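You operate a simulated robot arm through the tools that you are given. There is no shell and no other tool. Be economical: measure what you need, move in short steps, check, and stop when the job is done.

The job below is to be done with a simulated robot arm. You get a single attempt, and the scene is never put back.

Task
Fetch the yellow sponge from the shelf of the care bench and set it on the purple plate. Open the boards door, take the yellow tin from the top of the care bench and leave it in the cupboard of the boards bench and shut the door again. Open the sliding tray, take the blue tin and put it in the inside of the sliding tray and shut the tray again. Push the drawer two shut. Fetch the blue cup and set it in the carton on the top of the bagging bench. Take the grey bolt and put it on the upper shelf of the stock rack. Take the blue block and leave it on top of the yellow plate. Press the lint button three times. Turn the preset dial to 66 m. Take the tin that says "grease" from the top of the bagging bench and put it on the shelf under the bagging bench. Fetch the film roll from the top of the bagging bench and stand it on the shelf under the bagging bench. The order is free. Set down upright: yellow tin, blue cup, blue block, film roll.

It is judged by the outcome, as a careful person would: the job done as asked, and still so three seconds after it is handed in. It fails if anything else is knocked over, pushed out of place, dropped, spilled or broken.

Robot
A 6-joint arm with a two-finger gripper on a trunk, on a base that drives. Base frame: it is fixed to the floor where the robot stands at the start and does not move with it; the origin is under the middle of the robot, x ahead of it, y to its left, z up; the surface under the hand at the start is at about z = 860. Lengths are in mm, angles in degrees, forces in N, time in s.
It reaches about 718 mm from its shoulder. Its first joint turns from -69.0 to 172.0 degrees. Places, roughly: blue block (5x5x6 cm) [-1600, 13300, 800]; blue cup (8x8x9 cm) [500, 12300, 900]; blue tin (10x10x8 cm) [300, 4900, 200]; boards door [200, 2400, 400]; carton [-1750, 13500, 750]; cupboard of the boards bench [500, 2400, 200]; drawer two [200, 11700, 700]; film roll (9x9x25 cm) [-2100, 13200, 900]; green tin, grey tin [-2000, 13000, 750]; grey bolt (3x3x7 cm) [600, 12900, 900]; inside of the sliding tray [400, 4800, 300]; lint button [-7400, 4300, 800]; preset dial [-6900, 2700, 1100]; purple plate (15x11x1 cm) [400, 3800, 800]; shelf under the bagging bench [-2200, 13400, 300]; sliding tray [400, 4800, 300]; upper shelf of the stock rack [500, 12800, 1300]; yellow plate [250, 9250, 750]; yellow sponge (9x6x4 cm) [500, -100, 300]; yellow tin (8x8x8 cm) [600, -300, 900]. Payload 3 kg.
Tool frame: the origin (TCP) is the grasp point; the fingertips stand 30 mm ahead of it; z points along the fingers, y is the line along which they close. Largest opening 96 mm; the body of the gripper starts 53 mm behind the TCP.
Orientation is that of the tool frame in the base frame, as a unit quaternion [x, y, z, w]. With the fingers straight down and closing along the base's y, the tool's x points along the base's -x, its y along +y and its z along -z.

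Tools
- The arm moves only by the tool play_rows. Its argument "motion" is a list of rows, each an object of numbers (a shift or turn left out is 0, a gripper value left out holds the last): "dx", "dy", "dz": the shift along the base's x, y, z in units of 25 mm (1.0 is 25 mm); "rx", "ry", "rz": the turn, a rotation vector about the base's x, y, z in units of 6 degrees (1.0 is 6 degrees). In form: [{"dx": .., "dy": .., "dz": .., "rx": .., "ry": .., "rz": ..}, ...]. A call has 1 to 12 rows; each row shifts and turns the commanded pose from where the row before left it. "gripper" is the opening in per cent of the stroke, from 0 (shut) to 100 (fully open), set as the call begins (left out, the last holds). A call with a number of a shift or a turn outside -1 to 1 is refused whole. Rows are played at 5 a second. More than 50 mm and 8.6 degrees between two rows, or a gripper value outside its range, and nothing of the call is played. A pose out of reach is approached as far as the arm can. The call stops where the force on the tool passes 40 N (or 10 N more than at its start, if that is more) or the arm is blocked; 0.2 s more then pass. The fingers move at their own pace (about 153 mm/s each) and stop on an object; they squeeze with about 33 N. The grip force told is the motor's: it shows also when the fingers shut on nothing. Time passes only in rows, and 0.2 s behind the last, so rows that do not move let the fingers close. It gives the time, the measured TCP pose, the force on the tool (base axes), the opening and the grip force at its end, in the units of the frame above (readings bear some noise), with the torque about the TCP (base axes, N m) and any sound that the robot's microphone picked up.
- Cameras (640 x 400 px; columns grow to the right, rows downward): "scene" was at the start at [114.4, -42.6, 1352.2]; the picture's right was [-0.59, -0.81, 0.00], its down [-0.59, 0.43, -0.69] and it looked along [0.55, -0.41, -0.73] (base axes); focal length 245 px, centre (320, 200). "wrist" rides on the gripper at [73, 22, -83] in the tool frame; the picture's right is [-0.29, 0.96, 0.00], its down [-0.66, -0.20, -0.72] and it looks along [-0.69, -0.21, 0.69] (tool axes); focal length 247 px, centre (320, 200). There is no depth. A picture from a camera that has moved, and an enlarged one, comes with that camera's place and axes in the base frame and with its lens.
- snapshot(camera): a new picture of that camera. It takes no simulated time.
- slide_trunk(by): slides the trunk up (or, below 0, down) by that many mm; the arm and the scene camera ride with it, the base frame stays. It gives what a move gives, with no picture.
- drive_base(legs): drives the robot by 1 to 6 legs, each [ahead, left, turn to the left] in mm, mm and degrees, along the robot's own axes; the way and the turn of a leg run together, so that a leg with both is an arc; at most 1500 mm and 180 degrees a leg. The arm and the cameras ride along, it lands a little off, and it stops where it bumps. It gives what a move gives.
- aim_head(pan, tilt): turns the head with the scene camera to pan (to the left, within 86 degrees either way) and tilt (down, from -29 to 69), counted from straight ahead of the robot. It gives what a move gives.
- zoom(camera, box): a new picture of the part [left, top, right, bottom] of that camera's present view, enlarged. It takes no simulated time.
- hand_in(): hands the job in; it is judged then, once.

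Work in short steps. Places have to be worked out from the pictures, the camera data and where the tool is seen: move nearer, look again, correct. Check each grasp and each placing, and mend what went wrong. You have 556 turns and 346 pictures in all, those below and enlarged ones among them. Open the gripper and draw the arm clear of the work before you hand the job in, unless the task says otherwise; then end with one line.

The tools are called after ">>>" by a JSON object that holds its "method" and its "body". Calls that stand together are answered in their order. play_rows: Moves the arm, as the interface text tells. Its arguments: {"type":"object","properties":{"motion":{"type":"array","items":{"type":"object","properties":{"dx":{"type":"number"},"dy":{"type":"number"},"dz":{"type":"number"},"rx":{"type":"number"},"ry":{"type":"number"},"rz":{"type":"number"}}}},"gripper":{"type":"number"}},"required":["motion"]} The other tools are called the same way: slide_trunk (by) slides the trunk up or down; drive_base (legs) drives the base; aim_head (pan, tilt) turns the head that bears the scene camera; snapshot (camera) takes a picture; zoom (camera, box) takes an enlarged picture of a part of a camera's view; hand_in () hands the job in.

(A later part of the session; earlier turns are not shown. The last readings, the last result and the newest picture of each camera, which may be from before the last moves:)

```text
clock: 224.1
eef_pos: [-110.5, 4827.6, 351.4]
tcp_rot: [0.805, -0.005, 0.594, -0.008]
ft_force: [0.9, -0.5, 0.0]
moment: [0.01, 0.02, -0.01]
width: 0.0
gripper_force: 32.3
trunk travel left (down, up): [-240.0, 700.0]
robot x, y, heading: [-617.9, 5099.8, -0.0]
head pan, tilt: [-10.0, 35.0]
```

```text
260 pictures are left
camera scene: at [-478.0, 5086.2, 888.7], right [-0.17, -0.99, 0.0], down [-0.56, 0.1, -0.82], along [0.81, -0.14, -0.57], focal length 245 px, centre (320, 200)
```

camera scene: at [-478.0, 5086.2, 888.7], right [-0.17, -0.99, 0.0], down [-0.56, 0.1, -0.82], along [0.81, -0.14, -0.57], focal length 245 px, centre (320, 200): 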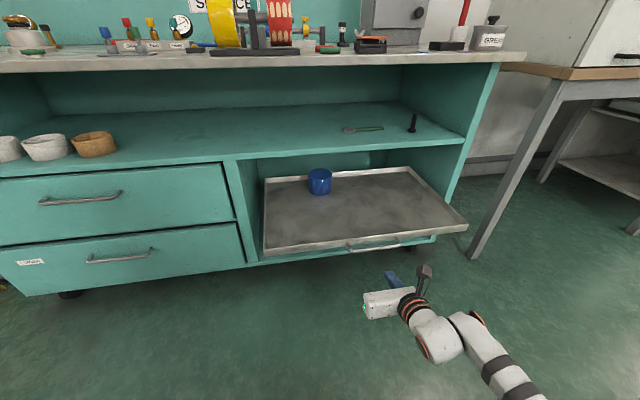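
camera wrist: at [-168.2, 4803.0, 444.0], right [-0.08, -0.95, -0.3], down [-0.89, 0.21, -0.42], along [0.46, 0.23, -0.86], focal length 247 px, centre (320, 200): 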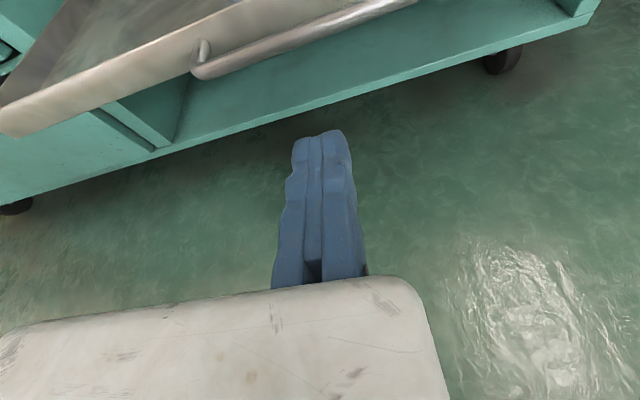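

The fingertips are level with the handle. I push by driving forward, stopping short of the end to check.

>>> {"method": "drive_base", "body": {"legs": [[120, 0, 0], [120, 0, 0]]}}

>>> {"method": "snapshot", "body": {"camera": "scene"}}

>>> {"method": "snapshot", "body": {"camera": "wrist"}}

```text
clock: 226.2
eef_pos: [132.0, 4829.6, 351.7]
tcp_rot: [0.804, -0.002, 0.594, -0.01]
ft_force: [0.6, 0.2, 0.1]
moment: [0.02, 0.0, 0.0]
width: 0.0
gripper_force: 32.9
trunk travel left (down, up): [-240.0, 700.0]
robot x, y, heading: [-374.6, 5098.5, 0.1]
head pan, tilt: [-10.0, 35.0]
```

```text
259 pictures are left
camera scene: at [-237.4, 5086.9, 888.7], right [-0.17, -0.99, 0.0], down [-0.57, 0.1, -0.82], along [0.81, -0.14, -0.57], focal length 245 px, centre (320, 200)
```

scene: 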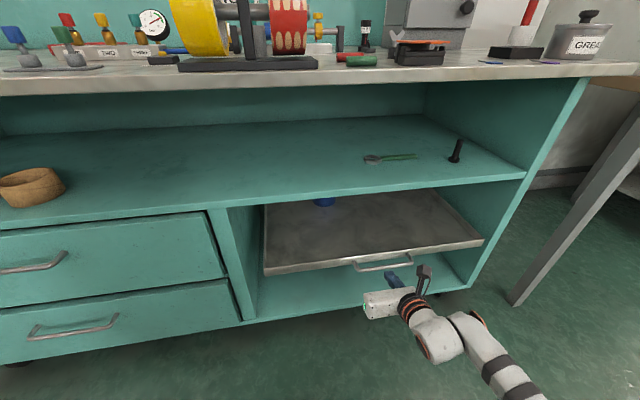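

```text
258 pictures are left
camera wrist: at [72.9, 4804.1, 444.4], right [-0.08, -0.95, -0.3], down [-0.89, 0.21, -0.42], along [0.46, 0.23, -0.86], focal length 247 px, centre (320, 200)
```

wrist: 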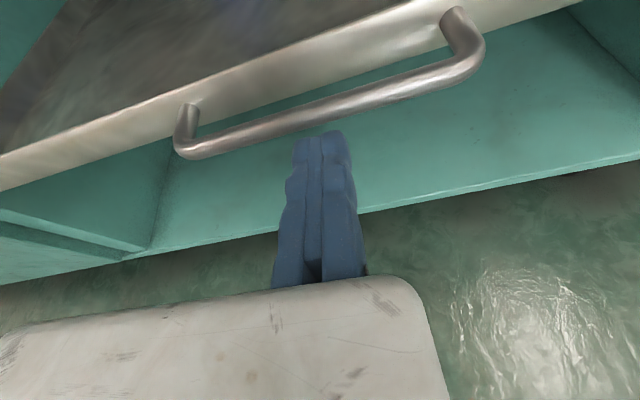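

The tray follows well. Another 20 mm by driving, then the rest gently with the arm until it meets its stop.

>>> {"method": "drive_base", "body": {"legs": [[20, 0, 0]]}}

>>> {"method": "play_rows", "body": {"motion": [{"dx": 0.3}, {"dx": 0.3}, {"dx": 0.3}, {"dx": 0.3}, {"dx": 0.3}]}}

>>> {"method": "snapshot", "body": {"camera": "scene"}}

```text
clock: 227.0
eef_pos: [151.8, 4829.5, 349.9]
tcp_rot: [0.805, -0.004, 0.594, -0.008]
ft_force: [0.1, 0.4, 0.2]
moment: [0.04, 0.02, 0.0]
width: 0.1
gripper_force: 33.2
trunk travel left (down, up): [-240.0, 700.0]
robot x, y, heading: [-350.4, 5098.4, 0.4]
head pan, tilt: [-10.0, 35.0]
```

```text
clock: 228.1
eef_pos: [182.2, 4827.9, 342.9]
tcp_rot: [0.811, -0.004, 0.585, -0.008]
ft_force: [-3.1, 1.4, -7.3]
moment: [-0.01, 0.1, -0.1]
width: 6.1
gripper_force: 33.0
trunk travel left (down, up): [-240.0, 700.0]
robot x, y, heading: [-355.1, 5097.9, 0.2]
head pan, tilt: [-10.0, 35.0]
stopped in row 5: the force on the tool passed its limit at 67 N (the readings are from after the stop); the commanded pose is now the measured one
```

```text
257 pictures are left
camera scene: at [-216.9, 5086.5, 888.8], right [-0.17, -0.99, 0.0], down [-0.57, 0.1, -0.82], along [0.81, -0.14, -0.57], focal length 245 px, centre (320, 200)
```

scene: 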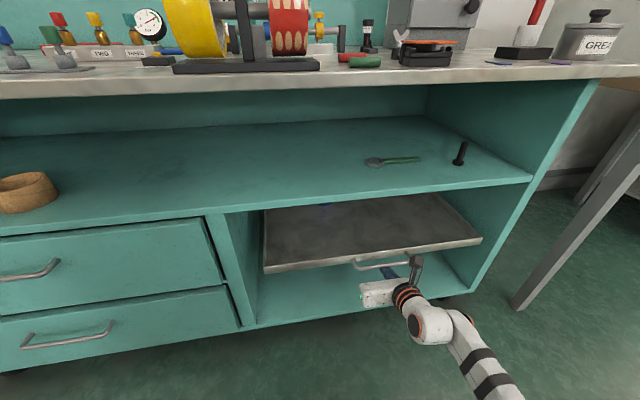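

It met its stop. I back off and check that the tray is fully in.

>>> {"method": "play_rows", "body": {"motion": [{"dx": -0.8}, {"dx": -1}]}}

>>> {"method": "drive_base", "body": {"legs": [[-200, 0, 0]]}}

>>> {"method": "aim_head", "body": {"pan": -20, "tilt": 30}}

>>> {"method": "snapshot", "body": {"camera": "scene"}}

>>> {"method": "zoom", "body": {"camera": "scene", "box": [180, 120, 420, 270]}}

```text
clock: 228.7
eef_pos: [136.1, 4827.2, 345.3]
tcp_rot: [0.809, -0.004, 0.588, -0.006]
ft_force: [-1.0, 0.0, -0.8]
moment: [-0.05, 0.0, 0.01]
width: 0.1
gripper_force: 33.6
trunk travel left (down, up): [-240.0, 700.0]
robot x, y, heading: [-352.6, 5099.4, -0.2]
head pan, tilt: [-10.0, 35.0]
```

```text
clock: 230.3
eef_pos: [-65.0, 4827.1, 344.0]
tcp_rot: [0.809, -0.003, 0.587, -0.009]
ft_force: [0.7, -0.4, -0.1]
moment: [0.02, 0.0, -0.01]
width: 0.0
gripper_force: 33.0
trunk travel left (down, up): [-240.0, 700.0]
robot x, y, heading: [-556.4, 5100.7, 0.2]
head pan, tilt: [-10.0, 35.0]
```

```text
clock: 231.0
eef_pos: [-64.2, 4827.6, 344.3]
tcp_rot: [0.809, -0.005, 0.588, -0.007]
ft_force: [0.3, 0.0, 0.3]
moment: [0.01, -0.01, -0.01]
width: 0.0
gripper_force: 33.1
trunk travel left (down, up): [-240.0, 700.0]
robot x, y, heading: [-556.6, 5100.3, 0.1]
head pan, tilt: [-20.0, 30.0]
```

```text
256 pictures are left
camera scene: at [-419.7, 5070.9, 896.5], right [-0.34, -0.94, 0.0], down [-0.47, 0.17, -0.87], along [0.81, -0.29, -0.5], focal length 245 px, centre (320, 200)
```

scene: 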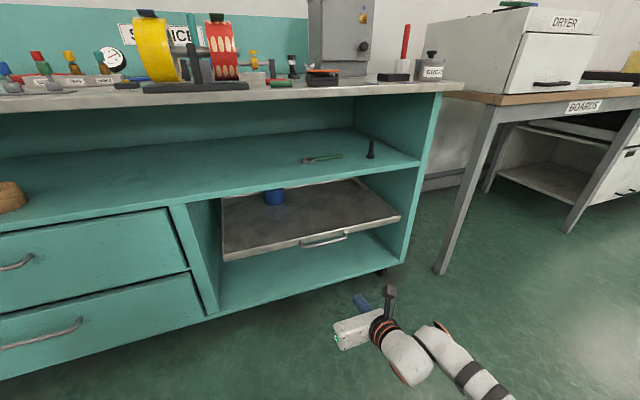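

```text
2.67 times, centred on (300, 195) of scene
camera zoom: at [-419.7, 5070.9, 896.5], right [-0.34, -0.94, 0.0], down [-0.47, 0.17, -0.87], along [0.81, -0.29, -0.5], focal length 653 px, centre (373, 213)
```

zoom: 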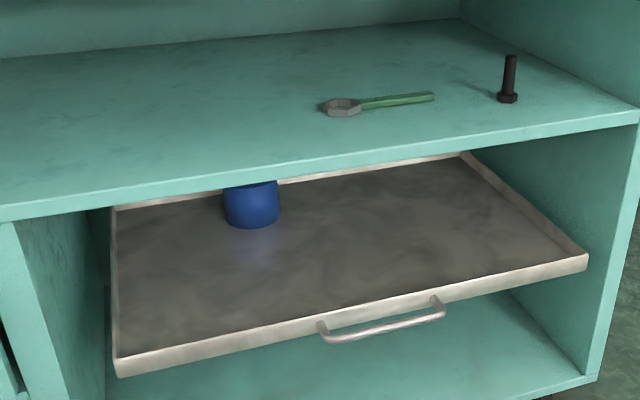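

The front rim is still about 20 mm further out than it was at the start. The fingers had slipped under the bar, so this time I push on the front panel beside the handle.

>>> {"method": "drive_base", "body": {"legs": [[0, 125, 0]]}}

>>> {"method": "play_rows", "body": {"motion": [{"dz": 0.15, "ry": -0.3}, {"ry": -0.3}]}}

>>> {"method": "drive_base", "body": {"legs": [[220, 0, 0]]}}

>>> {"method": "snapshot", "body": {"camera": "wrist"}}

```text
clock: 232.3
eef_pos: [-64.3, 4952.9, 344.4]
tcp_rot: [0.809, -0.005, 0.587, -0.007]
ft_force: [0.4, -0.5, 0.0]
moment: [-0.03, 0.01, 0.01]
width: 0.0
gripper_force: 33.0
trunk travel left (down, up): [-240.0, 700.0]
robot x, y, heading: [-554.4, 5226.7, -0.1]
head pan, tilt: [-20.0, 30.0]
```

```text
clock: 232.9
eef_pos: [-58.0, 4950.6, 344.9]
tcp_rot: [0.791, -0.004, 0.612, -0.008]
ft_force: [0.0, 0.5, 1.3]
moment: [0.01, 0.0, 0.0]
width: 0.0
gripper_force: 33.2
out of reach, approached as far as the arm can: row 1, 2
trunk travel left (down, up): [-240.0, 700.0]
robot x, y, heading: [-556.0, 5231.0, -0.3]
head pan, tilt: [-20.0, 30.0]
```

```text
clock: 234.6
eef_pos: [163.8, 4950.0, 345.8]
tcp_rot: [0.791, -0.003, 0.612, -0.009]
ft_force: [0.1, -0.6, 0.4]
moment: [0.0, -0.02, 0.0]
width: 0.0
gripper_force: 33.1
trunk travel left (down, up): [-240.0, 700.0]
robot x, y, heading: [-330.8, 5224.4, 0.2]
head pan, tilt: [-20.0, 30.0]
```

```text
254 pictures are left
camera wrist: at [102.0, 4925.0, 436.9], right [-0.07, -0.95, -0.3], down [-0.87, 0.21, -0.45], along [0.49, 0.23, -0.84], focal length 247 px, centre (320, 200)
```

wrist: 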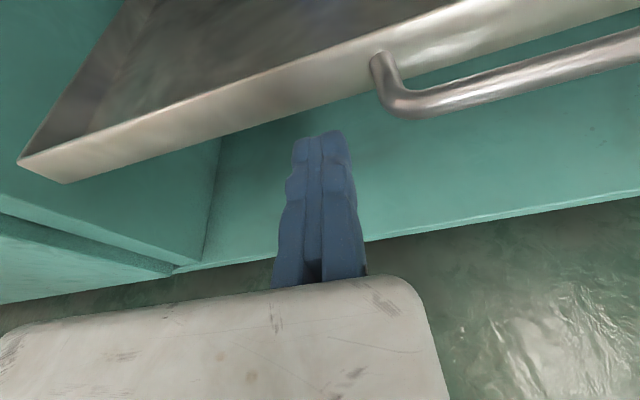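

The fingertips face the panel left of the handle. I drive close and push on with the arm.

>>> {"method": "drive_base", "body": {"legs": [[35, 0, 0]]}}

>>> {"method": "play_rows", "body": {"motion": [{"dx": 0.3}, {"dx": 0.3}, {"dx": 0.3}, {"dx": 0.3}, {"dx": 0.3}, {"dx": 0.3}]}}

>>> {"method": "snapshot", "body": {"camera": "wrist"}}

```text
clock: 235.5
eef_pos: [199.0, 4950.5, 346.2]
tcp_rot: [0.791, -0.003, 0.612, -0.01]
ft_force: [-0.2, 0.7, -0.1]
moment: [0.0, 0.0, -0.01]
width: 0.0
gripper_force: 33.1
trunk travel left (down, up): [-240.0, 700.0]
robot x, y, heading: [-298.4, 5227.3, -0.1]
head pan, tilt: [-20.0, 30.0]
```

```text
clock: 235.9
eef_pos: [200.2, 4950.2, 343.6]
tcp_rot: [0.792, -0.004, 0.61, -0.008]
ft_force: [-13.2, 1.0, 5.8]
moment: [-0.05, -0.17, 0.0]
width: 5.9
gripper_force: 32.9
trunk travel left (down, up): [-240.0, 700.0]
robot x, y, heading: [-300.5, 5224.9, -0.1]
head pan, tilt: [-20.0, 30.0]
stopped in row 1: the force on the tool passed its limit at 55 N (the readings are from after the stop); the commanded pose is now the measured one
```

```text
253 pictures are left
camera wrist: at [138.8, 4924.9, 435.8], right [-0.07, -0.95, -0.3], down [-0.87, 0.21, -0.45], along [0.49, 0.23, -0.84], focal length 247 px, centre (320, 200)
```

wrist: 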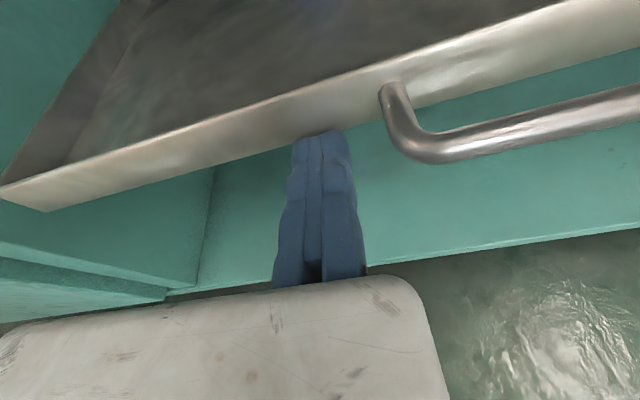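

The contact force limit stops the arm at once; perhaps the tray just needs a slower or firmer push. I drive 12 mm and see whether the tray moves.

>>> {"method": "drive_base", "body": {"legs": [[12, 0, 0]]}}

>>> {"method": "snapshot", "body": {"camera": "wrist"}}

```text
clock: 236.6
eef_pos: [200.2, 4948.8, 340.6]
tcp_rot: [0.794, -0.004, 0.607, -0.007]
ft_force: [-7.0, 0.0, 3.6]
moment: [0.02, -0.13, -0.01]
width: 0.3
gripper_force: 32.8
trunk travel left (down, up): [-240.0, 700.0]
robot x, y, heading: [-293.6, 5224.2, -0.4]
head pan, tilt: [-20.0, 30.0]
stopped in leg 1: the force on the tool passed its limit at 66 N (the readings are from after the stop); the commanded pose is now the measured one
```

```text
252 pictures are left
camera wrist: at [139.2, 4924.4, 433.6], right [-0.07, -0.95, -0.3], down [-0.87, 0.21, -0.44], along [0.48, 0.23, -0.84], focal length 247 px, centre (320, 200)
```

wrist: 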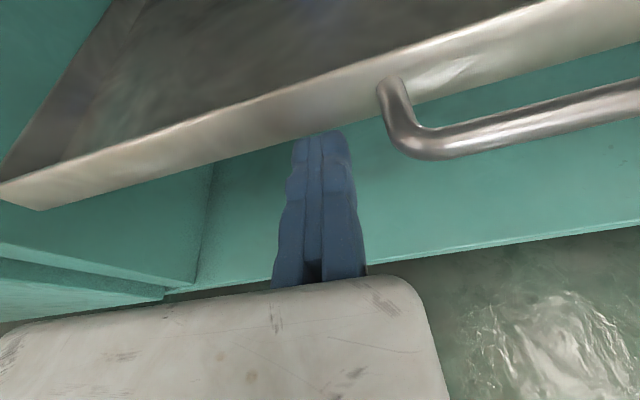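

The tray does not give way at 66 N. To compare fairly with the first picture I go back to that same viewpoint.

>>> {"method": "drive_base", "body": {"legs": [[-228, -358, 0]]}}

>>> {"method": "slide_trunk", "body": {"by": 75}}

>>> {"method": "aim_head", "body": {"pan": 0, "tilt": 30}}

>>> {"method": "zoom", "body": {"camera": "scene", "box": [220, 150, 460, 300]}}

```text
clock: 239.2
eef_pos: [-30.2, 4591.9, 341.8]
tcp_rot: [0.794, -0.005, 0.608, -0.008]
ft_force: [0.3, -0.1, 0.2]
moment: [-0.03, 0.0, 0.0]
width: 0.0
gripper_force: 33.0
trunk travel left (down, up): [-240.0, 700.0]
robot x, y, heading: [-526.3, 4868.6, -0.2]
head pan, tilt: [-20.0, 30.0]
```

```text
clock: 240.3
eef_pos: [-28.9, 4591.7, 416.3]
tcp_rot: [0.794, -0.006, 0.607, -0.007]
ft_force: [0.2, -0.1, 0.2]
moment: [0.03, 0.0, 0.01]
width: 0.0
gripper_force: 33.5
trunk travel left (down, up): [-315.0, 625.0]
robot x, y, heading: [-528.4, 4869.4, -0.3]
head pan, tilt: [-20.0, 30.0]
```

```text
clock: 241.1
eef_pos: [-29.8, 4592.7, 416.4]
tcp_rot: [0.795, -0.004, 0.607, -0.009]
ft_force: [0.4, 0.1, 0.1]
moment: [-0.01, -0.01, -0.03]
width: 0.0
gripper_force: 33.3
trunk travel left (down, up): [-315.0, 625.0]
robot x, y, heading: [-530.5, 4866.8, -0.2]
head pan, tilt: [0.0, 30.0]
```

```text
2.67 times, centred on (340, 225) of scene
camera zoom: at [-386.0, 4869.2, 971.5], right [-0.01, -1.0, 0.0], down [-0.5, 0.0, -0.87], along [0.87, -0.01, -0.5], focal length 653 px, centre (267, 133)
```

zoom: 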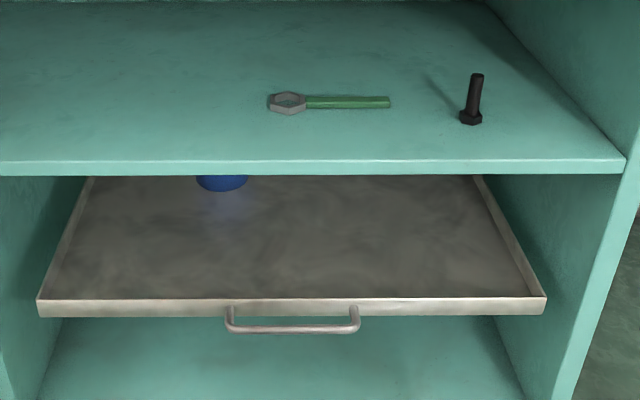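

>>> {"method": "slide_trunk", "body": {"by": -150}}

>>> {"method": "zoom", "body": {"camera": "scene", "box": [220, 150, 460, 300]}}

```text
clock: 242.9
eef_pos: [-29.3, 4591.1, 265.9]
tcp_rot: [0.795, -0.004, 0.607, -0.009]
ft_force: [0.9, 0.1, 0.0]
moment: [-0.03, -0.01, 0.02]
width: 0.0
gripper_force: 32.9
trunk travel left (down, up): [-165.0, 775.0]
robot x, y, heading: [-525.2, 4867.4, -0.5]
head pan, tilt: [0.0, 30.0]
```

```text
2.67 times, centred on (340, 225) of scene
camera zoom: at [-386.1, 4869.3, 821.5], right [-0.01, -1.0, 0.0], down [-0.5, 0.0, -0.87], along [0.87, -0.01, -0.5], focal length 653 px, centre (267, 133)
```

zoom: 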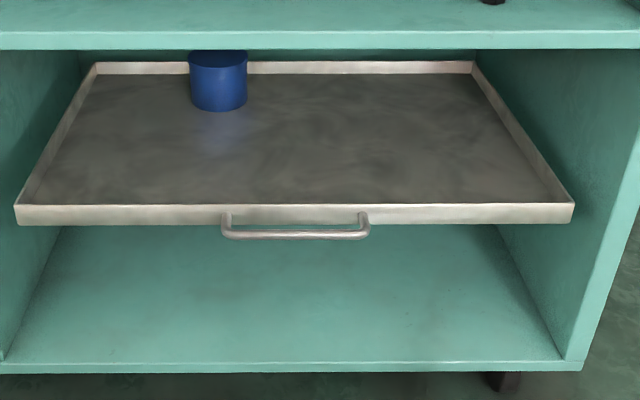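

The picture matches the original: the tray is shut again with the tin inside. Next is the boards cupboard; I drive there with some distance to the benches.

>>> {"method": "drive_base", "body": {"legs": [[-80, 0, 0], [0, -1500, 0], [0, -800, 0]]}}

>>> {"method": "slide_trunk", "body": {"by": 200}}

>>> {"method": "aim_head", "body": {"pan": -10, "tilt": 30}}

>>> {"method": "snapshot", "body": {"camera": "scene"}}

```text
clock: 254.9
eef_pos: [-132.5, 2280.0, 266.6]
tcp_rot: [0.795, -0.007, 0.607, -0.006]
ft_force: [0.2, -0.6, -0.1]
moment: [-0.02, -0.02, 0.02]
width: 0.0
gripper_force: 33.5
trunk travel left (down, up): [-165.0, 775.0]
robot x, y, heading: [-628.8, 2560.7, -0.8]
head pan, tilt: [0.0, 30.0]
```

```text
clock: 257.1
eef_pos: [-131.3, 2279.9, 465.5]
tcp_rot: [0.795, -0.006, 0.606, -0.007]
ft_force: [0.0, 0.3, -1.2]
moment: [0.0, 0.04, -0.01]
width: 0.1
gripper_force: 32.8
trunk travel left (down, up): [-365.0, 575.0]
robot x, y, heading: [-629.1, 2556.7, -0.7]
head pan, tilt: [0.0, 30.0]
```

```text
clock: 257.8
eef_pos: [-132.4, 2279.3, 465.9]
tcp_rot: [0.795, -0.007, 0.607, -0.006]
ft_force: [1.0, -0.4, -0.4]
moment: [0.02, -0.01, 0.0]
width: 0.0
gripper_force: 33.6
trunk travel left (down, up): [-365.0, 575.0]
robot x, y, heading: [-628.3, 2559.8, -0.5]
head pan, tilt: [-10.0, 30.0]
```

```text
249 pictures are left
camera scene: at [-489.0, 2543.6, 1021.5], right [-0.18, -0.98, 0.0], down [-0.49, 0.09, -0.87], along [0.85, -0.16, -0.5], focal length 245 px, centre (320, 200)
```

scene: 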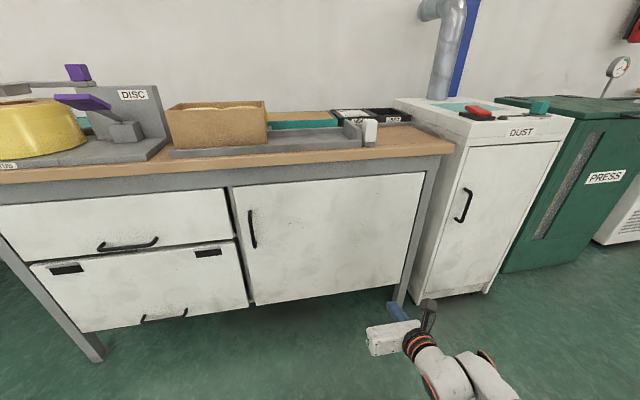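

The boards door is the wide white one: handle at its left edge near (190, 2642, 540), hinges on the right near y 2020. I zoom in on the handle.

>>> {"method": "zoom", "body": {"camera": "scene", "box": [210, 170, 340, 310]}}

>>> {"method": "snapshot", "body": {"camera": "wrist"}}

```text
2.86 times, centred on (275, 240) of scene
camera zoom: at [-489.0, 2543.6, 1021.5], right [-0.18, -0.98, 0.0], down [-0.49, 0.09, -0.87], along [0.85, -0.16, -0.5], focal length 699 px, centre (449, 86)
```

zoom: 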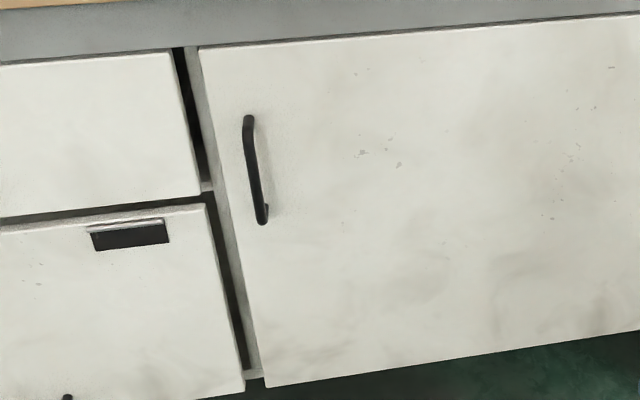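

```text
247 pictures are left
camera wrist: at [-193.4, 2255.2, 558.2], right [-0.08, -0.95, -0.3], down [-0.87, 0.21, -0.44], along [0.49, 0.23, -0.84], focal length 247 px, centre (320, 200)
```

wrist: 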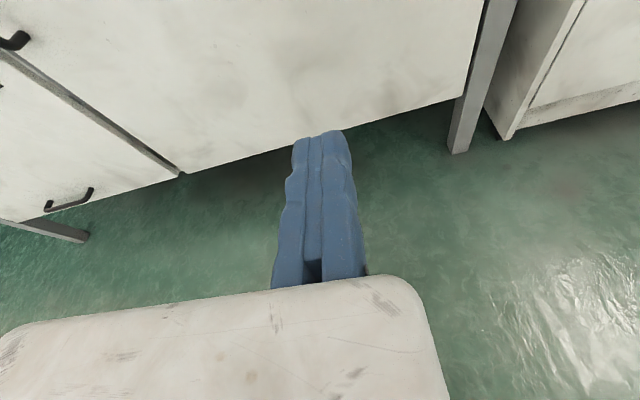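

The handle's bar is at about (120, 2633), z 515 to 648. I raise the hand to its middle, open the gripper and drive to just before it.

>>> {"method": "slide_trunk", "body": {"by": 115}}

>>> {"method": "drive_base", "body": {"legs": [[0, 345, 0.5], [110, 0, 0]]}}

>>> {"method": "play_rows", "body": {"motion": [{"dz": 0}], "gripper": 70}}

>>> {"method": "snapshot", "body": {"camera": "wrist"}}

>>> {"method": "snapshot", "body": {"camera": "scene"}}

```text
clock: 259.3
eef_pos: [-132.9, 2279.3, 581.0]
tcp_rot: [0.795, -0.007, 0.606, -0.006]
ft_force: [-0.4, 0.1, 0.1]
moment: [0.0, 0.0, -0.01]
width: 0.2
gripper_force: 33.1
trunk travel left (down, up): [-480.0, 460.0]
robot x, y, heading: [-628.8, 2559.5, -0.7]
head pan, tilt: [-10.0, 30.0]
```

```text
clock: 262.3
eef_pos: [-16.4, 2627.2, 580.2]
tcp_rot: [0.795, -0.002, 0.607, -0.01]
ft_force: [0.3, 0.0, -0.5]
moment: [0.0, -0.03, -0.01]
width: 0.1
gripper_force: 33.5
trunk travel left (down, up): [-480.0, 460.0]
robot x, y, heading: [-517.1, 2900.8, 0.1]
head pan, tilt: [-10.0, 30.0]
```

```text
clock: 262.7
eef_pos: [-17.1, 2627.6, 580.8]
tcp_rot: [0.795, -0.002, 0.606, -0.01]
ft_force: [-1.0, -1.1, -0.5]
moment: [0.0, 0.02, 0.02]
width: 67.3
gripper_force: 0.1
trunk travel left (down, up): [-480.0, 460.0]
robot x, y, heading: [-514.5, 2902.2, 0.3]
head pan, tilt: [-10.0, 30.0]
```

```text
246 pictures are left
camera wrist: at [-77.9, 2602.9, 673.1], right [-0.07, -0.95, -0.3], down [-0.87, 0.2, -0.44], along [0.48, 0.23, -0.84], focal length 247 px, centre (320, 200)
```

wrist: 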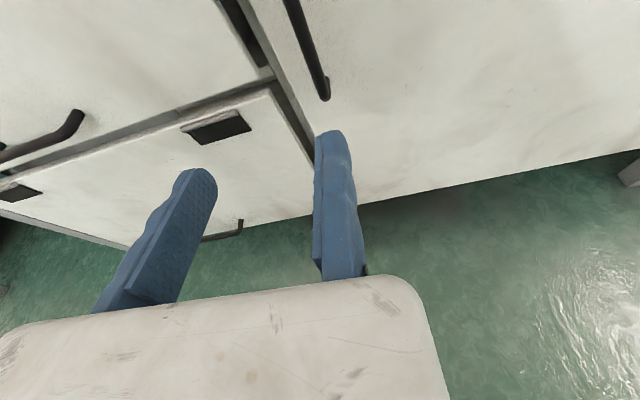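

```text
245 pictures are left
camera scene: at [-376.8, 2887.7, 1136.5], right [-0.17, -0.98, 0.0], down [-0.49, 0.09, -0.87], along [0.85, -0.15, -0.5], focal length 245 px, centre (320, 200)
```

scene: 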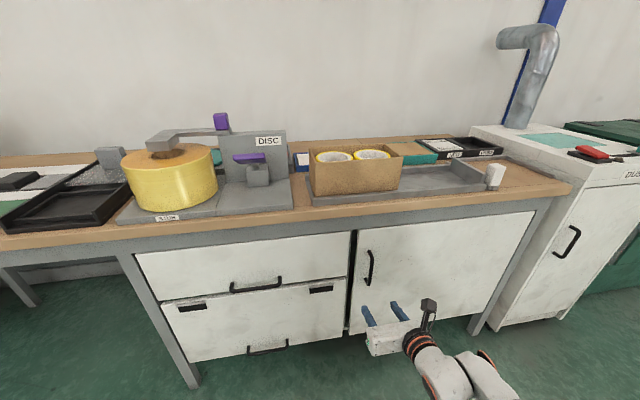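

The bar sits at about (130, 2637), just left of the fixed finger as wanted. I drive in 115 mm and check.

>>> {"method": "drive_base", "body": {"legs": [[115, 0, 0]]}}

>>> {"method": "snapshot", "body": {"camera": "wrist"}}

```text
clock: 263.9
eef_pos: [98.9, 2628.7, 580.1]
tcp_rot: [0.794, -0.002, 0.607, -0.01]
ft_force: [1.0, 0.2, -0.9]
moment: [-0.01, -0.04, -0.04]
width: 67.0
gripper_force: 0.0
trunk travel left (down, up): [-480.0, 460.0]
robot x, y, heading: [-398.5, 2901.8, 0.1]
head pan, tilt: [-10.0, 30.0]
```

```text
244 pictures are left
camera wrist: at [37.8, 2603.1, 672.7], right [-0.07, -0.95, -0.3], down [-0.87, 0.2, -0.44], along [0.48, 0.23, -0.84], focal length 247 px, centre (320, 200)
```

wrist: 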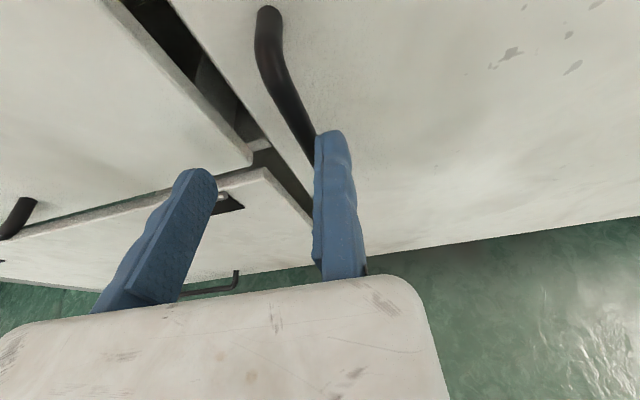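

The bar is nearly in line with the fixed finger, so I shift 6 mm right before going on.

>>> {"method": "play_rows", "body": {"motion": [{"dy": -0.28}]}}

>>> {"method": "drive_base", "body": {"legs": [[24, 0, 0]]}}

>>> {"method": "play_rows", "body": {"motion": [{"dz": 0}, {"dz": 0}, {"dz": 0}], "gripper": 0}}

>>> {"method": "snapshot", "body": {"camera": "wrist"}}

```text
clock: 264.3
eef_pos: [97.7, 2622.9, 580.2]
tcp_rot: [0.795, -0.003, 0.606, -0.009]
ft_force: [-0.1, -0.7, -1.2]
moment: [-0.03, -0.03, 0.03]
width: 67.3
gripper_force: 0.1
trunk travel left (down, up): [-480.0, 460.0]
robot x, y, heading: [-399.9, 2901.3, 0.2]
head pan, tilt: [-10.0, 30.0]
```

```text
clock: 265.1
eef_pos: [123.0, 2621.9, 580.2]
tcp_rot: [0.795, -0.002, 0.607, -0.01]
ft_force: [-0.3, 0.2, -0.2]
moment: [-0.01, 0.01, -0.03]
width: 67.4
gripper_force: 0.1
trunk travel left (down, up): [-480.0, 460.0]
robot x, y, heading: [-375.1, 2895.1, -0.2]
head pan, tilt: [-10.0, 30.0]
```

```text
clock: 265.9
eef_pos: [123.0, 2624.5, 582.4]
tcp_rot: [0.795, 0.0, 0.606, -0.01]
ft_force: [-9.1, 33.7, -10.9]
moment: [-0.38, 0.0, 0.59]
width: 16.2
gripper_force: 33.3
trunk travel left (down, up): [-480.0, 460.0]
robot x, y, heading: [-378.2, 2902.4, 0.0]
head pan, tilt: [-10.0, 30.0]
```

```text
243 pictures are left
camera wrist: at [61.7, 2599.7, 673.8], right [-0.07, -0.95, -0.3], down [-0.87, 0.2, -0.44], along [0.48, 0.23, -0.85], focal length 247 px, centre (320, 200)
```

wrist: 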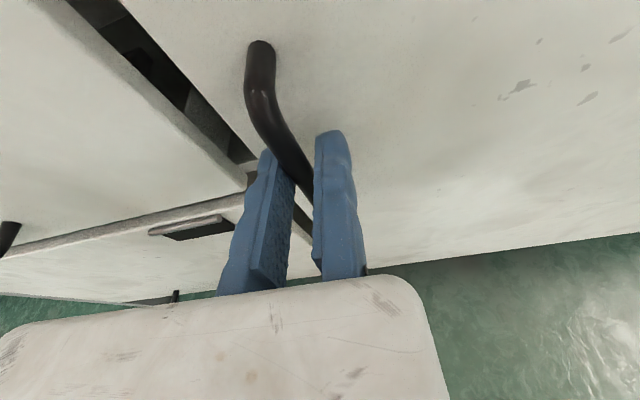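

The bar is between the fingers. I ease the sideways load and start to pull the door along its arc.

>>> {"method": "play_rows", "body": {"motion": [{"dy": 0.18}, {"dz": 0}]}}

>>> {"method": "drive_base", "body": {"legs": [[-80, -10, 0], [-78, -20, 0]]}}

>>> {"method": "snapshot", "body": {"camera": "scene"}}

```text
clock: 266.5
eef_pos: [121.3, 2629.1, 581.1]
tcp_rot: [0.795, -0.001, 0.607, -0.008]
ft_force: [-9.4, 32.7, -9.2]
moment: [-0.31, -0.07, 0.55]
width: 12.8
gripper_force: 33.3
trunk travel left (down, up): [-480.0, 460.0]
robot x, y, heading: [-377.6, 2900.6, 0.3]
head pan, tilt: [-10.0, 30.0]
```

```text
clock: 268.2
eef_pos: [-36.5, 2594.9, 582.7]
tcp_rot: [0.794, 0.0, 0.607, -0.009]
ft_force: [-1.5, 3.0, 4.9]
moment: [-0.91, 0.44, 0.06]
width: 11.7
gripper_force: 44.8
trunk travel left (down, up): [-480.0, 460.0]
robot x, y, heading: [-531.3, 2870.0, 0.1]
head pan, tilt: [-10.0, 30.0]
```

```text
242 pictures are left
camera scene: at [-397.4, 2858.1, 1136.8], right [-0.17, -0.98, 0.0], down [-0.49, 0.09, -0.87], along [0.85, -0.15, -0.5], focal length 245 px, centre (320, 200)
```

scene: 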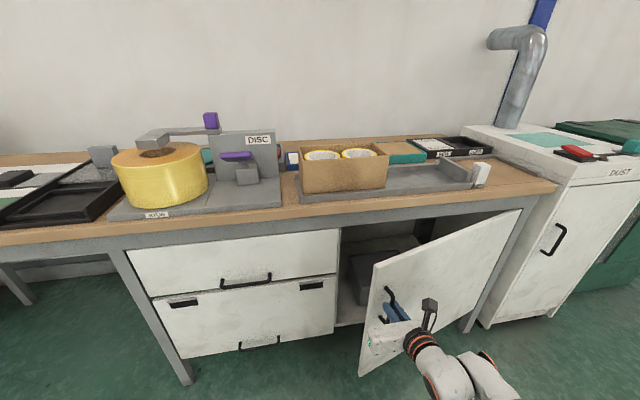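

The door is swinging open. I turn the hand 12 degrees with it, then pull further along the arc.

>>> {"method": "play_rows", "body": {"motion": [{"rz": 1}, {"rz": 1}]}}

>>> {"method": "drive_base", "body": {"legs": [[-74, -30, 0], [-71, -40, 0]]}}

>>> {"method": "play_rows", "body": {"motion": [{"rz": 1}, {"rz": 1}]}}

>>> {"method": "drive_base", "body": {"legs": [[-62, -48, 0], [-60, -57, 0]]}}

>>> {"method": "snapshot", "body": {"camera": "scene"}}

```text
clock: 268.6
eef_pos: [-36.5, 2594.7, 583.3]
tcp_rot: [0.796, 0.006, 0.605, -0.006]
ft_force: [2.6, -7.9, -3.5]
moment: [-0.21, -1.11, -0.28]
width: 11.6
gripper_force: 44.7
out of reach, approached as far as the arm can: row 1
trunk travel left (down, up): [-480.0, 460.0]
robot x, y, heading: [-535.0, 2870.8, -0.3]
head pan, tilt: [-10.0, 30.0]
stopped in row 1: the force on the tool passed its limit at 54 N (the readings are from after the stop); the commanded pose is now the measured one
```

```text
clock: 269.8
eef_pos: [-111.3, 2560.8, 581.2]
tcp_rot: [0.796, 0.007, 0.605, -0.004]
ft_force: [3.2, -5.1, -3.5]
moment: [0.18, -0.97, -0.16]
width: 11.7
gripper_force: 45.1
trunk travel left (down, up): [-480.0, 460.0]
robot x, y, heading: [-606.8, 2839.7, -0.3]
head pan, tilt: [-10.0, 30.0]
stopped in leg 1: the force on the tool passed its limit at 40 N (the readings are from after the stop); the commanded pose is now the measured one
```

```text
clock: 270.1
eef_pos: [-111.3, 2562.5, 582.7]
tcp_rot: [0.798, 0.011, 0.602, -0.006]
ft_force: [5.8, -10.7, -7.0]
moment: [0.38, -0.64, -0.37]
width: 11.7
gripper_force: 44.8
out of reach, approached as far as the arm can: row 1
trunk travel left (down, up): [-480.0, 460.0]
robot x, y, heading: [-611.5, 2838.0, -0.7]
head pan, tilt: [-10.0, 30.0]
stopped in row 1: the force on the tool passed its limit at 48 N (the readings are from after the stop); the commanded pose is now the measured one
```

```text
clock: 271.8
eef_pos: [-235.3, 2460.0, 587.5]
tcp_rot: [0.796, 0.014, 0.605, -0.005]
ft_force: [-20.9, 20.2, -2.7]
moment: [0.48, 0.47, 0.29]
width: 11.6
gripper_force: 44.9
trunk travel left (down, up): [-480.0, 460.0]
robot x, y, heading: [-731.4, 2735.6, -0.4]
head pan, tilt: [-10.0, 30.0]
```

```text
241 pictures are left
camera scene: at [-597.3, 2721.7, 1137.0], right [-0.18, -0.98, 0.0], down [-0.49, 0.09, -0.87], along [0.85, -0.16, -0.5], focal length 245 px, centre (320, 200)
```

scene: 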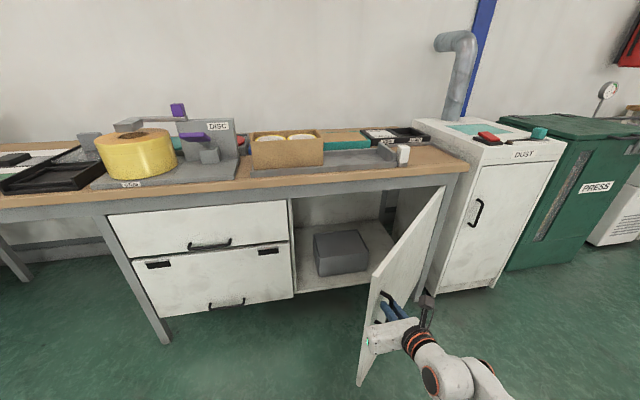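

The door is about 37 degrees open. I continue along the arc.

>>> {"method": "drive_base", "body": {"legs": [[-75, -76, 0]]}}

>>> {"method": "drive_base", "body": {"legs": [[-61, -88, 0]]}}

>>> {"method": "drive_base", "body": {"legs": [[-40, -80, 0]]}}

>>> {"method": "snapshot", "body": {"camera": "scene"}}

```text
clock: 272.9
eef_pos: [-286.4, 2400.7, 587.2]
tcp_rot: [0.795, 0.009, 0.606, -0.004]
ft_force: [3.2, -2.2, -5.4]
moment: [0.42, -0.86, -0.21]
width: 11.5
gripper_force: 44.5
trunk travel left (down, up): [-480.0, 460.0]
robot x, y, heading: [-785.5, 2681.3, -0.7]
head pan, tilt: [-10.0, 30.0]
stopped in leg 1: the force on the tool passed its limit at 48 N (the readings are from after the stop); the commanded pose is now the measured one
```

```text
clock: 274.0
eef_pos: [-329.4, 2332.8, 587.0]
tcp_rot: [0.795, 0.01, 0.607, -0.005]
ft_force: [9.5, -6.1, -10.2]
moment: [0.37, -0.81, -0.3]
width: 11.4
gripper_force: 45.6
trunk travel left (down, up): [-480.0, 460.0]
robot x, y, heading: [-833.6, 2615.4, -0.3]
head pan, tilt: [-10.0, 30.0]
stopped in leg 1: the force on the tool passed its limit at 46 N (the readings are from after the stop); the commanded pose is now the measured one
```

```text
clock: 275.2
eef_pos: [-362.9, 2260.4, 587.9]
tcp_rot: [0.795, 0.009, 0.607, -0.004]
ft_force: [14.5, -4.8, -12.6]
moment: [0.34, -1.01, -0.24]
width: 11.6
gripper_force: 44.5
trunk travel left (down, up): [-480.0, 460.0]
robot x, y, heading: [-871.2, 2542.2, -0.7]
head pan, tilt: [-10.0, 30.0]
stopped in leg 1: the force on the tool passed its limit at 43 N (the readings are from after the stop); the commanded pose is now the measured one
```

```text
240 pictures are left
camera scene: at [-726.5, 2522.7, 1135.9], right [-0.18, -0.98, 0.0], down [-0.49, 0.09, -0.86], along [0.85, -0.16, -0.5], focal length 245 px, centre (320, 200)
```

scene: 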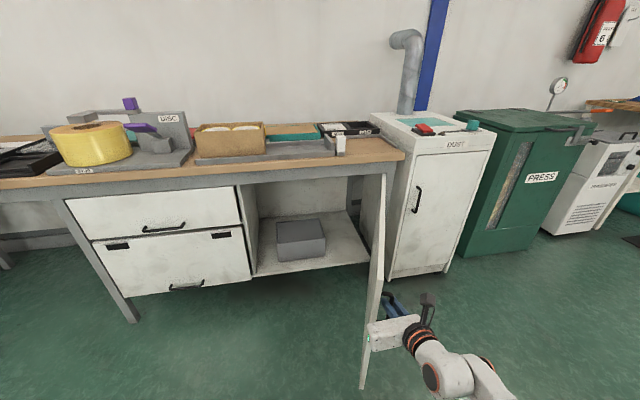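

The door stands about 65 degrees open, enough. I release the bar and back straight off.

>>> {"method": "play_rows", "body": {"motion": [{"dz": 0}, {"dz": 0}], "gripper": 60}}

>>> {"method": "drive_base", "body": {"legs": [[-200, 0, 0]]}}

>>> {"method": "snapshot", "body": {"camera": "scene"}}

```text
clock: 275.8
eef_pos: [-366.2, 2260.5, 589.9]
tcp_rot: [0.792, 0.011, 0.61, -0.004]
ft_force: [-0.1, 0.0, 0.1]
moment: [0.0, -0.01, 0.02]
width: 57.6
gripper_force: 0.1
trunk travel left (down, up): [-480.0, 460.0]
robot x, y, heading: [-871.2, 2541.5, -0.5]
head pan, tilt: [-10.0, 30.0]
```

```text
clock: 277.4
eef_pos: [-565.9, 2262.5, 590.5]
tcp_rot: [0.793, 0.01, 0.609, -0.003]
ft_force: [0.1, -0.1, 0.2]
moment: [0.01, 0.02, -0.03]
width: 57.8
gripper_force: 0.0
trunk travel left (down, up): [-480.0, 460.0]
robot x, y, heading: [-1072.4, 2546.0, -0.6]
head pan, tilt: [-10.0, 30.0]
```

```text
239 pictures are left
camera scene: at [-930.6, 2526.5, 1136.6], right [-0.18, -0.98, 0.0], down [-0.49, 0.09, -0.87], along [0.85, -0.16, -0.5], focal length 245 px, centre (320, 200)
```

scene: 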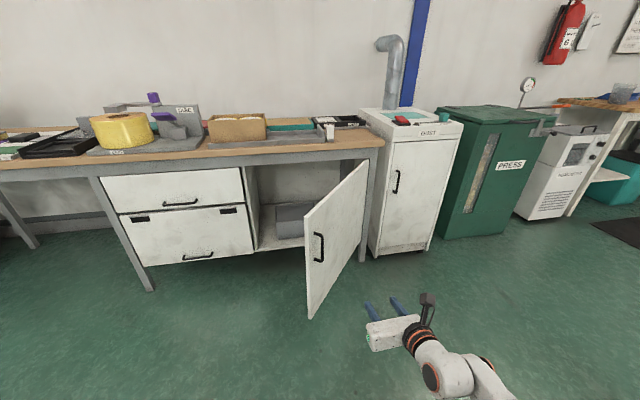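

The door stays open. Now I fetch the yellow tin: raise the hand to its height and drive to the care bench.

>>> {"method": "drive_base", "body": {"legs": [[0, -1500, 0.5], [0, -1125, 0]]}}

>>> {"method": "slide_trunk", "body": {"by": 325}}

>>> {"method": "drive_base", "body": {"legs": [[850, 0, 0]]}}

>>> {"method": "aim_head", "body": {"pan": -20, "tilt": 40}}

>>> {"method": "snapshot", "body": {"camera": "scene"}}

>>> {"method": "snapshot", "body": {"camera": "wrist"}}

```text
clock: 290.2
eef_pos: [-562.0, -355.8, 590.8]
tcp_rot: [0.793, 0.019, 0.609, -0.011]
ft_force: [0.5, 0.2, 0.0]
moment: [-0.01, 0.0, 0.0]
width: 57.6
gripper_force: 0.0
trunk travel left (down, up): [-480.0, 460.0]
robot x, y, heading: [-1071.5, -83.9, 0.9]
head pan, tilt: [-10.0, 30.0]
```

```text
clock: 293.4
eef_pos: [-561.8, -355.3, 915.5]
tcp_rot: [0.793, 0.02, 0.609, -0.011]
ft_force: [0.4, 0.4, -0.6]
moment: [0.03, 0.02, 0.01]
width: 57.7
gripper_force: 0.1
trunk travel left (down, up): [-805.0, 135.0]
robot x, y, heading: [-1071.8, -87.5, 0.4]
head pan, tilt: [-10.0, 30.0]
```

```text
clock: 297.9
eef_pos: [280.1, -340.4, 926.2]
tcp_rot: [0.793, 0.017, 0.609, -0.009]
ft_force: [-0.7, 0.9, 0.1]
moment: [0.0, -0.01, 0.0]
width: 57.5
gripper_force: 0.0
trunk travel left (down, up): [-805.0, 135.0]
robot x, y, heading: [-219.9, -77.9, 0.7]
head pan, tilt: [-10.0, 30.0]
```

```text
clock: 298.6
eef_pos: [292.7, -333.0, 923.8]
tcp_rot: [0.8, 0.018, 0.599, -0.01]
ft_force: [-0.2, 0.2, -0.2]
moment: [0.04, -0.01, 0.02]
width: 57.8
gripper_force: 0.2
trunk travel left (down, up): [-805.0, 135.0]
robot x, y, heading: [-217.7, -77.3, 0.4]
head pan, tilt: [-20.0, 40.0]
```

```text
238 pictures are left
camera scene: at [-121.0, -102.8, 1451.8], right [-0.33, -0.94, -0.01], down [-0.59, 0.21, -0.78], along [0.74, -0.25, -0.63], focal length 245 px, centre (320, 200)
```

scene: 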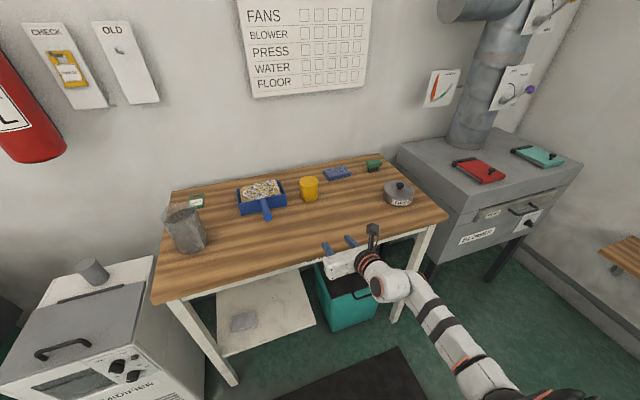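

```text
237 pictures are left
camera wrist: at [235.7, -357.5, 1017.0], right [-0.04, -0.96, -0.28], down [-0.89, 0.16, -0.43], along [0.46, 0.23, -0.86], focal length 247 px, centre (320, 200)
```

wrist: 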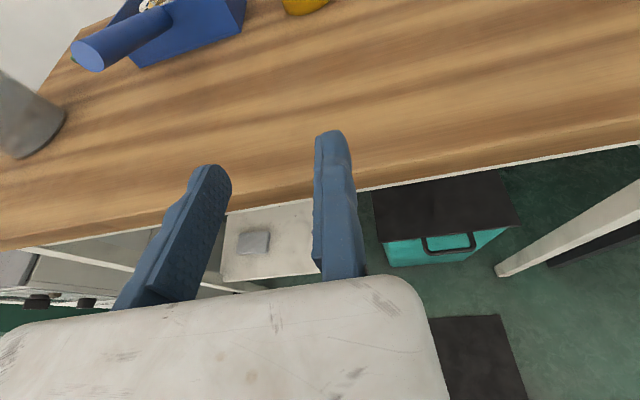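

The tin is at about (606, -307). I straighten the hand, open it and move in to look.

>>> {"method": "play_rows", "body": {"motion": [{"rz": -0.37}, {"dz": 0}], "gripper": 100}}

>>> {"method": "drive_base", "body": {"legs": [[190, -20, -0.4]]}}

>>> {"method": "snapshot", "body": {"camera": "wrist"}}

>>> {"method": "snapshot", "body": {"camera": "scene"}}

```text
clock: 299.1
eef_pos: [307.1, -328.2, 913.6]
tcp_rot: [0.807, -0.008, 0.591, -0.01]
ft_force: [0.9, -0.2, -0.5]
moment: [0.02, -0.01, -0.02]
width: 96.0
gripper_force: 0.1
trunk travel left (down, up): [-805.0, 135.0]
robot x, y, heading: [-215.2, -78.2, 0.7]
head pan, tilt: [-20.0, 40.0]
stopped in row 2: the arm was blocked; the commanded pose is now the measured one
```

```text
clock: 299.8
eef_pos: [343.0, -317.7, 898.3]
tcp_rot: [0.82, -0.008, 0.572, -0.011]
ft_force: [-0.7, 0.7, -0.3]
moment: [0.0, 0.0, 0.01]
width: 95.9
gripper_force: 0.0
trunk travel left (down, up): [-805.0, 135.0]
robot x, y, heading: [-212.3, -76.0, 0.4]
head pan, tilt: [-20.0, 40.0]
stopped in leg 1: the robot was blocked; the commanded pose is now the measured one
```

```text
236 pictures are left
camera wrist: at [288.5, -342.2, 994.4], right [-0.1, -0.95, -0.3], down [-0.91, 0.21, -0.36], along [0.41, 0.24, -0.88], focal length 247 px, centre (320, 200)
```

wrist: 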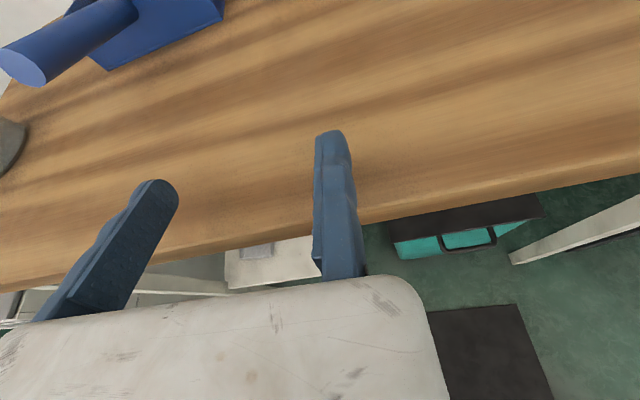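

```text
235 pictures are left
camera scene: at [-115.1, -102.9, 1451.6], right [-0.33, -0.94, -0.01], down [-0.59, 0.21, -0.78], along [0.74, -0.26, -0.63], focal length 245 px, centre (320, 200)
```

scene: 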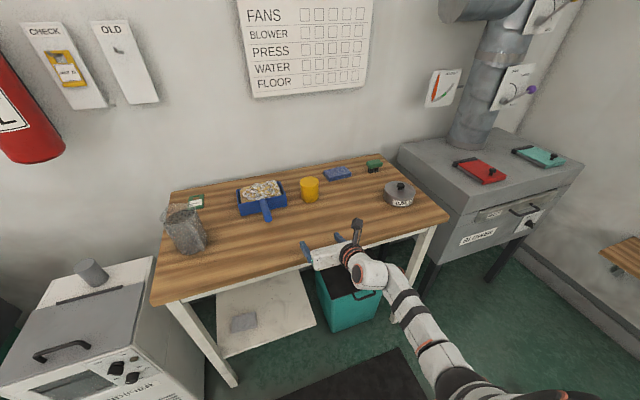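

The arm reports being blocked, and its pose has drifted. I check with a still row whether it goes on drifting.

>>> {"method": "play_rows", "body": {"motion": [{"dz": 0}]}}

>>> {"method": "play_rows", "body": {"motion": [{"dx": -0.5, "dz": 0.5}, {"dz": 0.5}]}}

>>> {"method": "aim_head", "body": {"pan": -60, "tilt": 55}}

>>> {"method": "snapshot", "body": {"camera": "scene"}}

```text
clock: 300.2
eef_pos: [338.3, -317.4, 898.3]
tcp_rot: [0.819, -0.008, 0.573, -0.011]
ft_force: [0.6, 0.5, 0.5]
moment: [-0.01, -0.01, 0.02]
width: 95.9
gripper_force: 0.1
trunk travel left (down, up): [-805.0, 135.0]
robot x, y, heading: [-218.1, -75.8, 0.7]
head pan, tilt: [-20.0, 40.0]
```

```text
clock: 300.9
eef_pos: [345.6, -312.9, 909.2]
tcp_rot: [0.827, -0.006, 0.563, -0.013]
ft_force: [1.7, -0.6, 0.2]
moment: [-0.01, -0.01, -0.02]
width: 95.9
gripper_force: 0.1
trunk travel left (down, up): [-805.0, 135.0]
robot x, y, heading: [-211.2, -77.9, 0.6]
head pan, tilt: [-20.0, 40.0]
stopped in row 2: the arm was blocked; the commanded pose is now the measured one
```

```text
clock: 301.9
eef_pos: [342.7, -316.2, 909.3]
tcp_rot: [0.826, -0.007, 0.563, -0.013]
ft_force: [0.3, -0.2, 0.2]
moment: [0.0, -0.02, 0.0]
width: 96.2
gripper_force: 0.1
trunk travel left (down, up): [-805.0, 135.0]
robot x, y, heading: [-212.8, -74.9, 0.5]
head pan, tilt: [-60.0, 55.0]
```

```text
234 pictures are left
camera scene: at [-159.3, -137.3, 1430.1], right [-0.86, -0.51, -0.02], down [-0.4, 0.71, -0.58], along [0.31, -0.49, -0.81], focal length 245 px, centre (320, 200)
```

scene: 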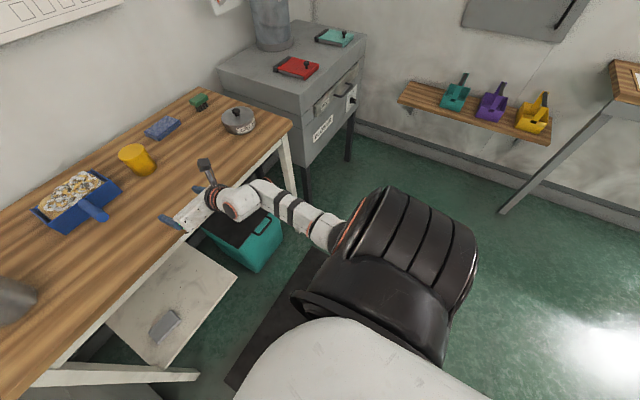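

The forearm below the hand runs into the bench's front edge, so a level hand cannot reach over the bench. I back off and turn the hand to point straight down again, working from above.

>>> {"method": "drive_base", "body": {"legs": [[-250, 0, 0]]}}

>>> {"method": "play_rows", "body": {"motion": [{"ry": 1, "dz": 1}, {"ry": 1, "dz": 1}, {"ry": 1, "dz": 1}, {"ry": 1, "dz": 1}, {"ry": 1, "dz": 1}, {"ry": 1, "dz": 1}, {"ry": 1}, {"ry": 1}, {"ry": 1}, {"ry": 1}, {"ry": 1}]}}

>>> {"method": "aim_head", "body": {"pan": -50, "tilt": 30}}

>>> {"method": "snapshot", "body": {"camera": "scene"}}

```text
clock: 303.7
eef_pos: [97.7, -321.3, 903.7]
tcp_rot: [0.826, -0.006, 0.564, -0.012]
ft_force: [-0.7, -0.1, 0.2]
moment: [0.0, -0.02, 0.01]
width: 96.0
gripper_force: 0.1
trunk travel left (down, up): [-805.0, 135.0]
robot x, y, heading: [-463.0, -81.5, 0.6]
head pan, tilt: [-60.0, 55.0]
```

```text
clock: 306.1
eef_pos: [88.5, -338.9, 1033.7]
tcp_rot: [0.999, -0.011, 0.031, -0.018]
ft_force: [-0.8, 0.0, -0.6]
moment: [0.05, 0.01, -0.02]
width: 96.0
gripper_force: 0.0
out of reach, approached as far as the arm can: row 11
trunk travel left (down, up): [-805.0, 135.0]
robot x, y, heading: [-465.8, -81.4, 0.7]
head pan, tilt: [-60.0, 55.0]
```

```text
clock: 307.0
eef_pos: [87.0, -337.5, 1035.4]
tcp_rot: [0.999, -0.011, 0.032, -0.018]
ft_force: [0.2, 0.6, 0.1]
moment: [-0.01, 0.01, -0.02]
width: 95.8
gripper_force: 0.0
trunk travel left (down, up): [-805.0, 135.0]
robot x, y, heading: [-461.3, -80.7, 0.6]
head pan, tilt: [-50.0, 30.0]
```

```text
233 pictures are left
camera scene: at [-355.3, -146.1, 1461.4], right [-0.76, -0.65, 0.0], down [-0.33, 0.38, -0.87], along [0.56, -0.66, -0.5], focal length 245 px, centre (320, 200)
```

scene: 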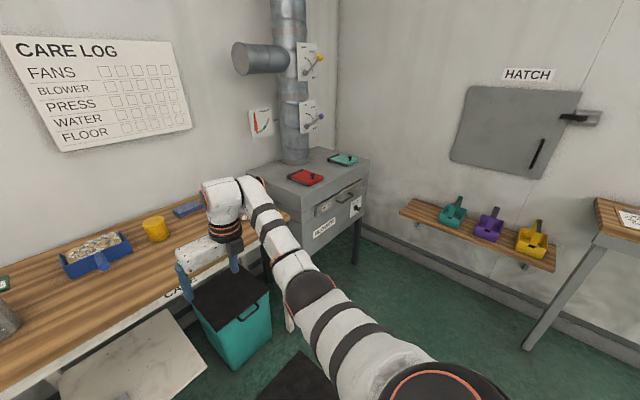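

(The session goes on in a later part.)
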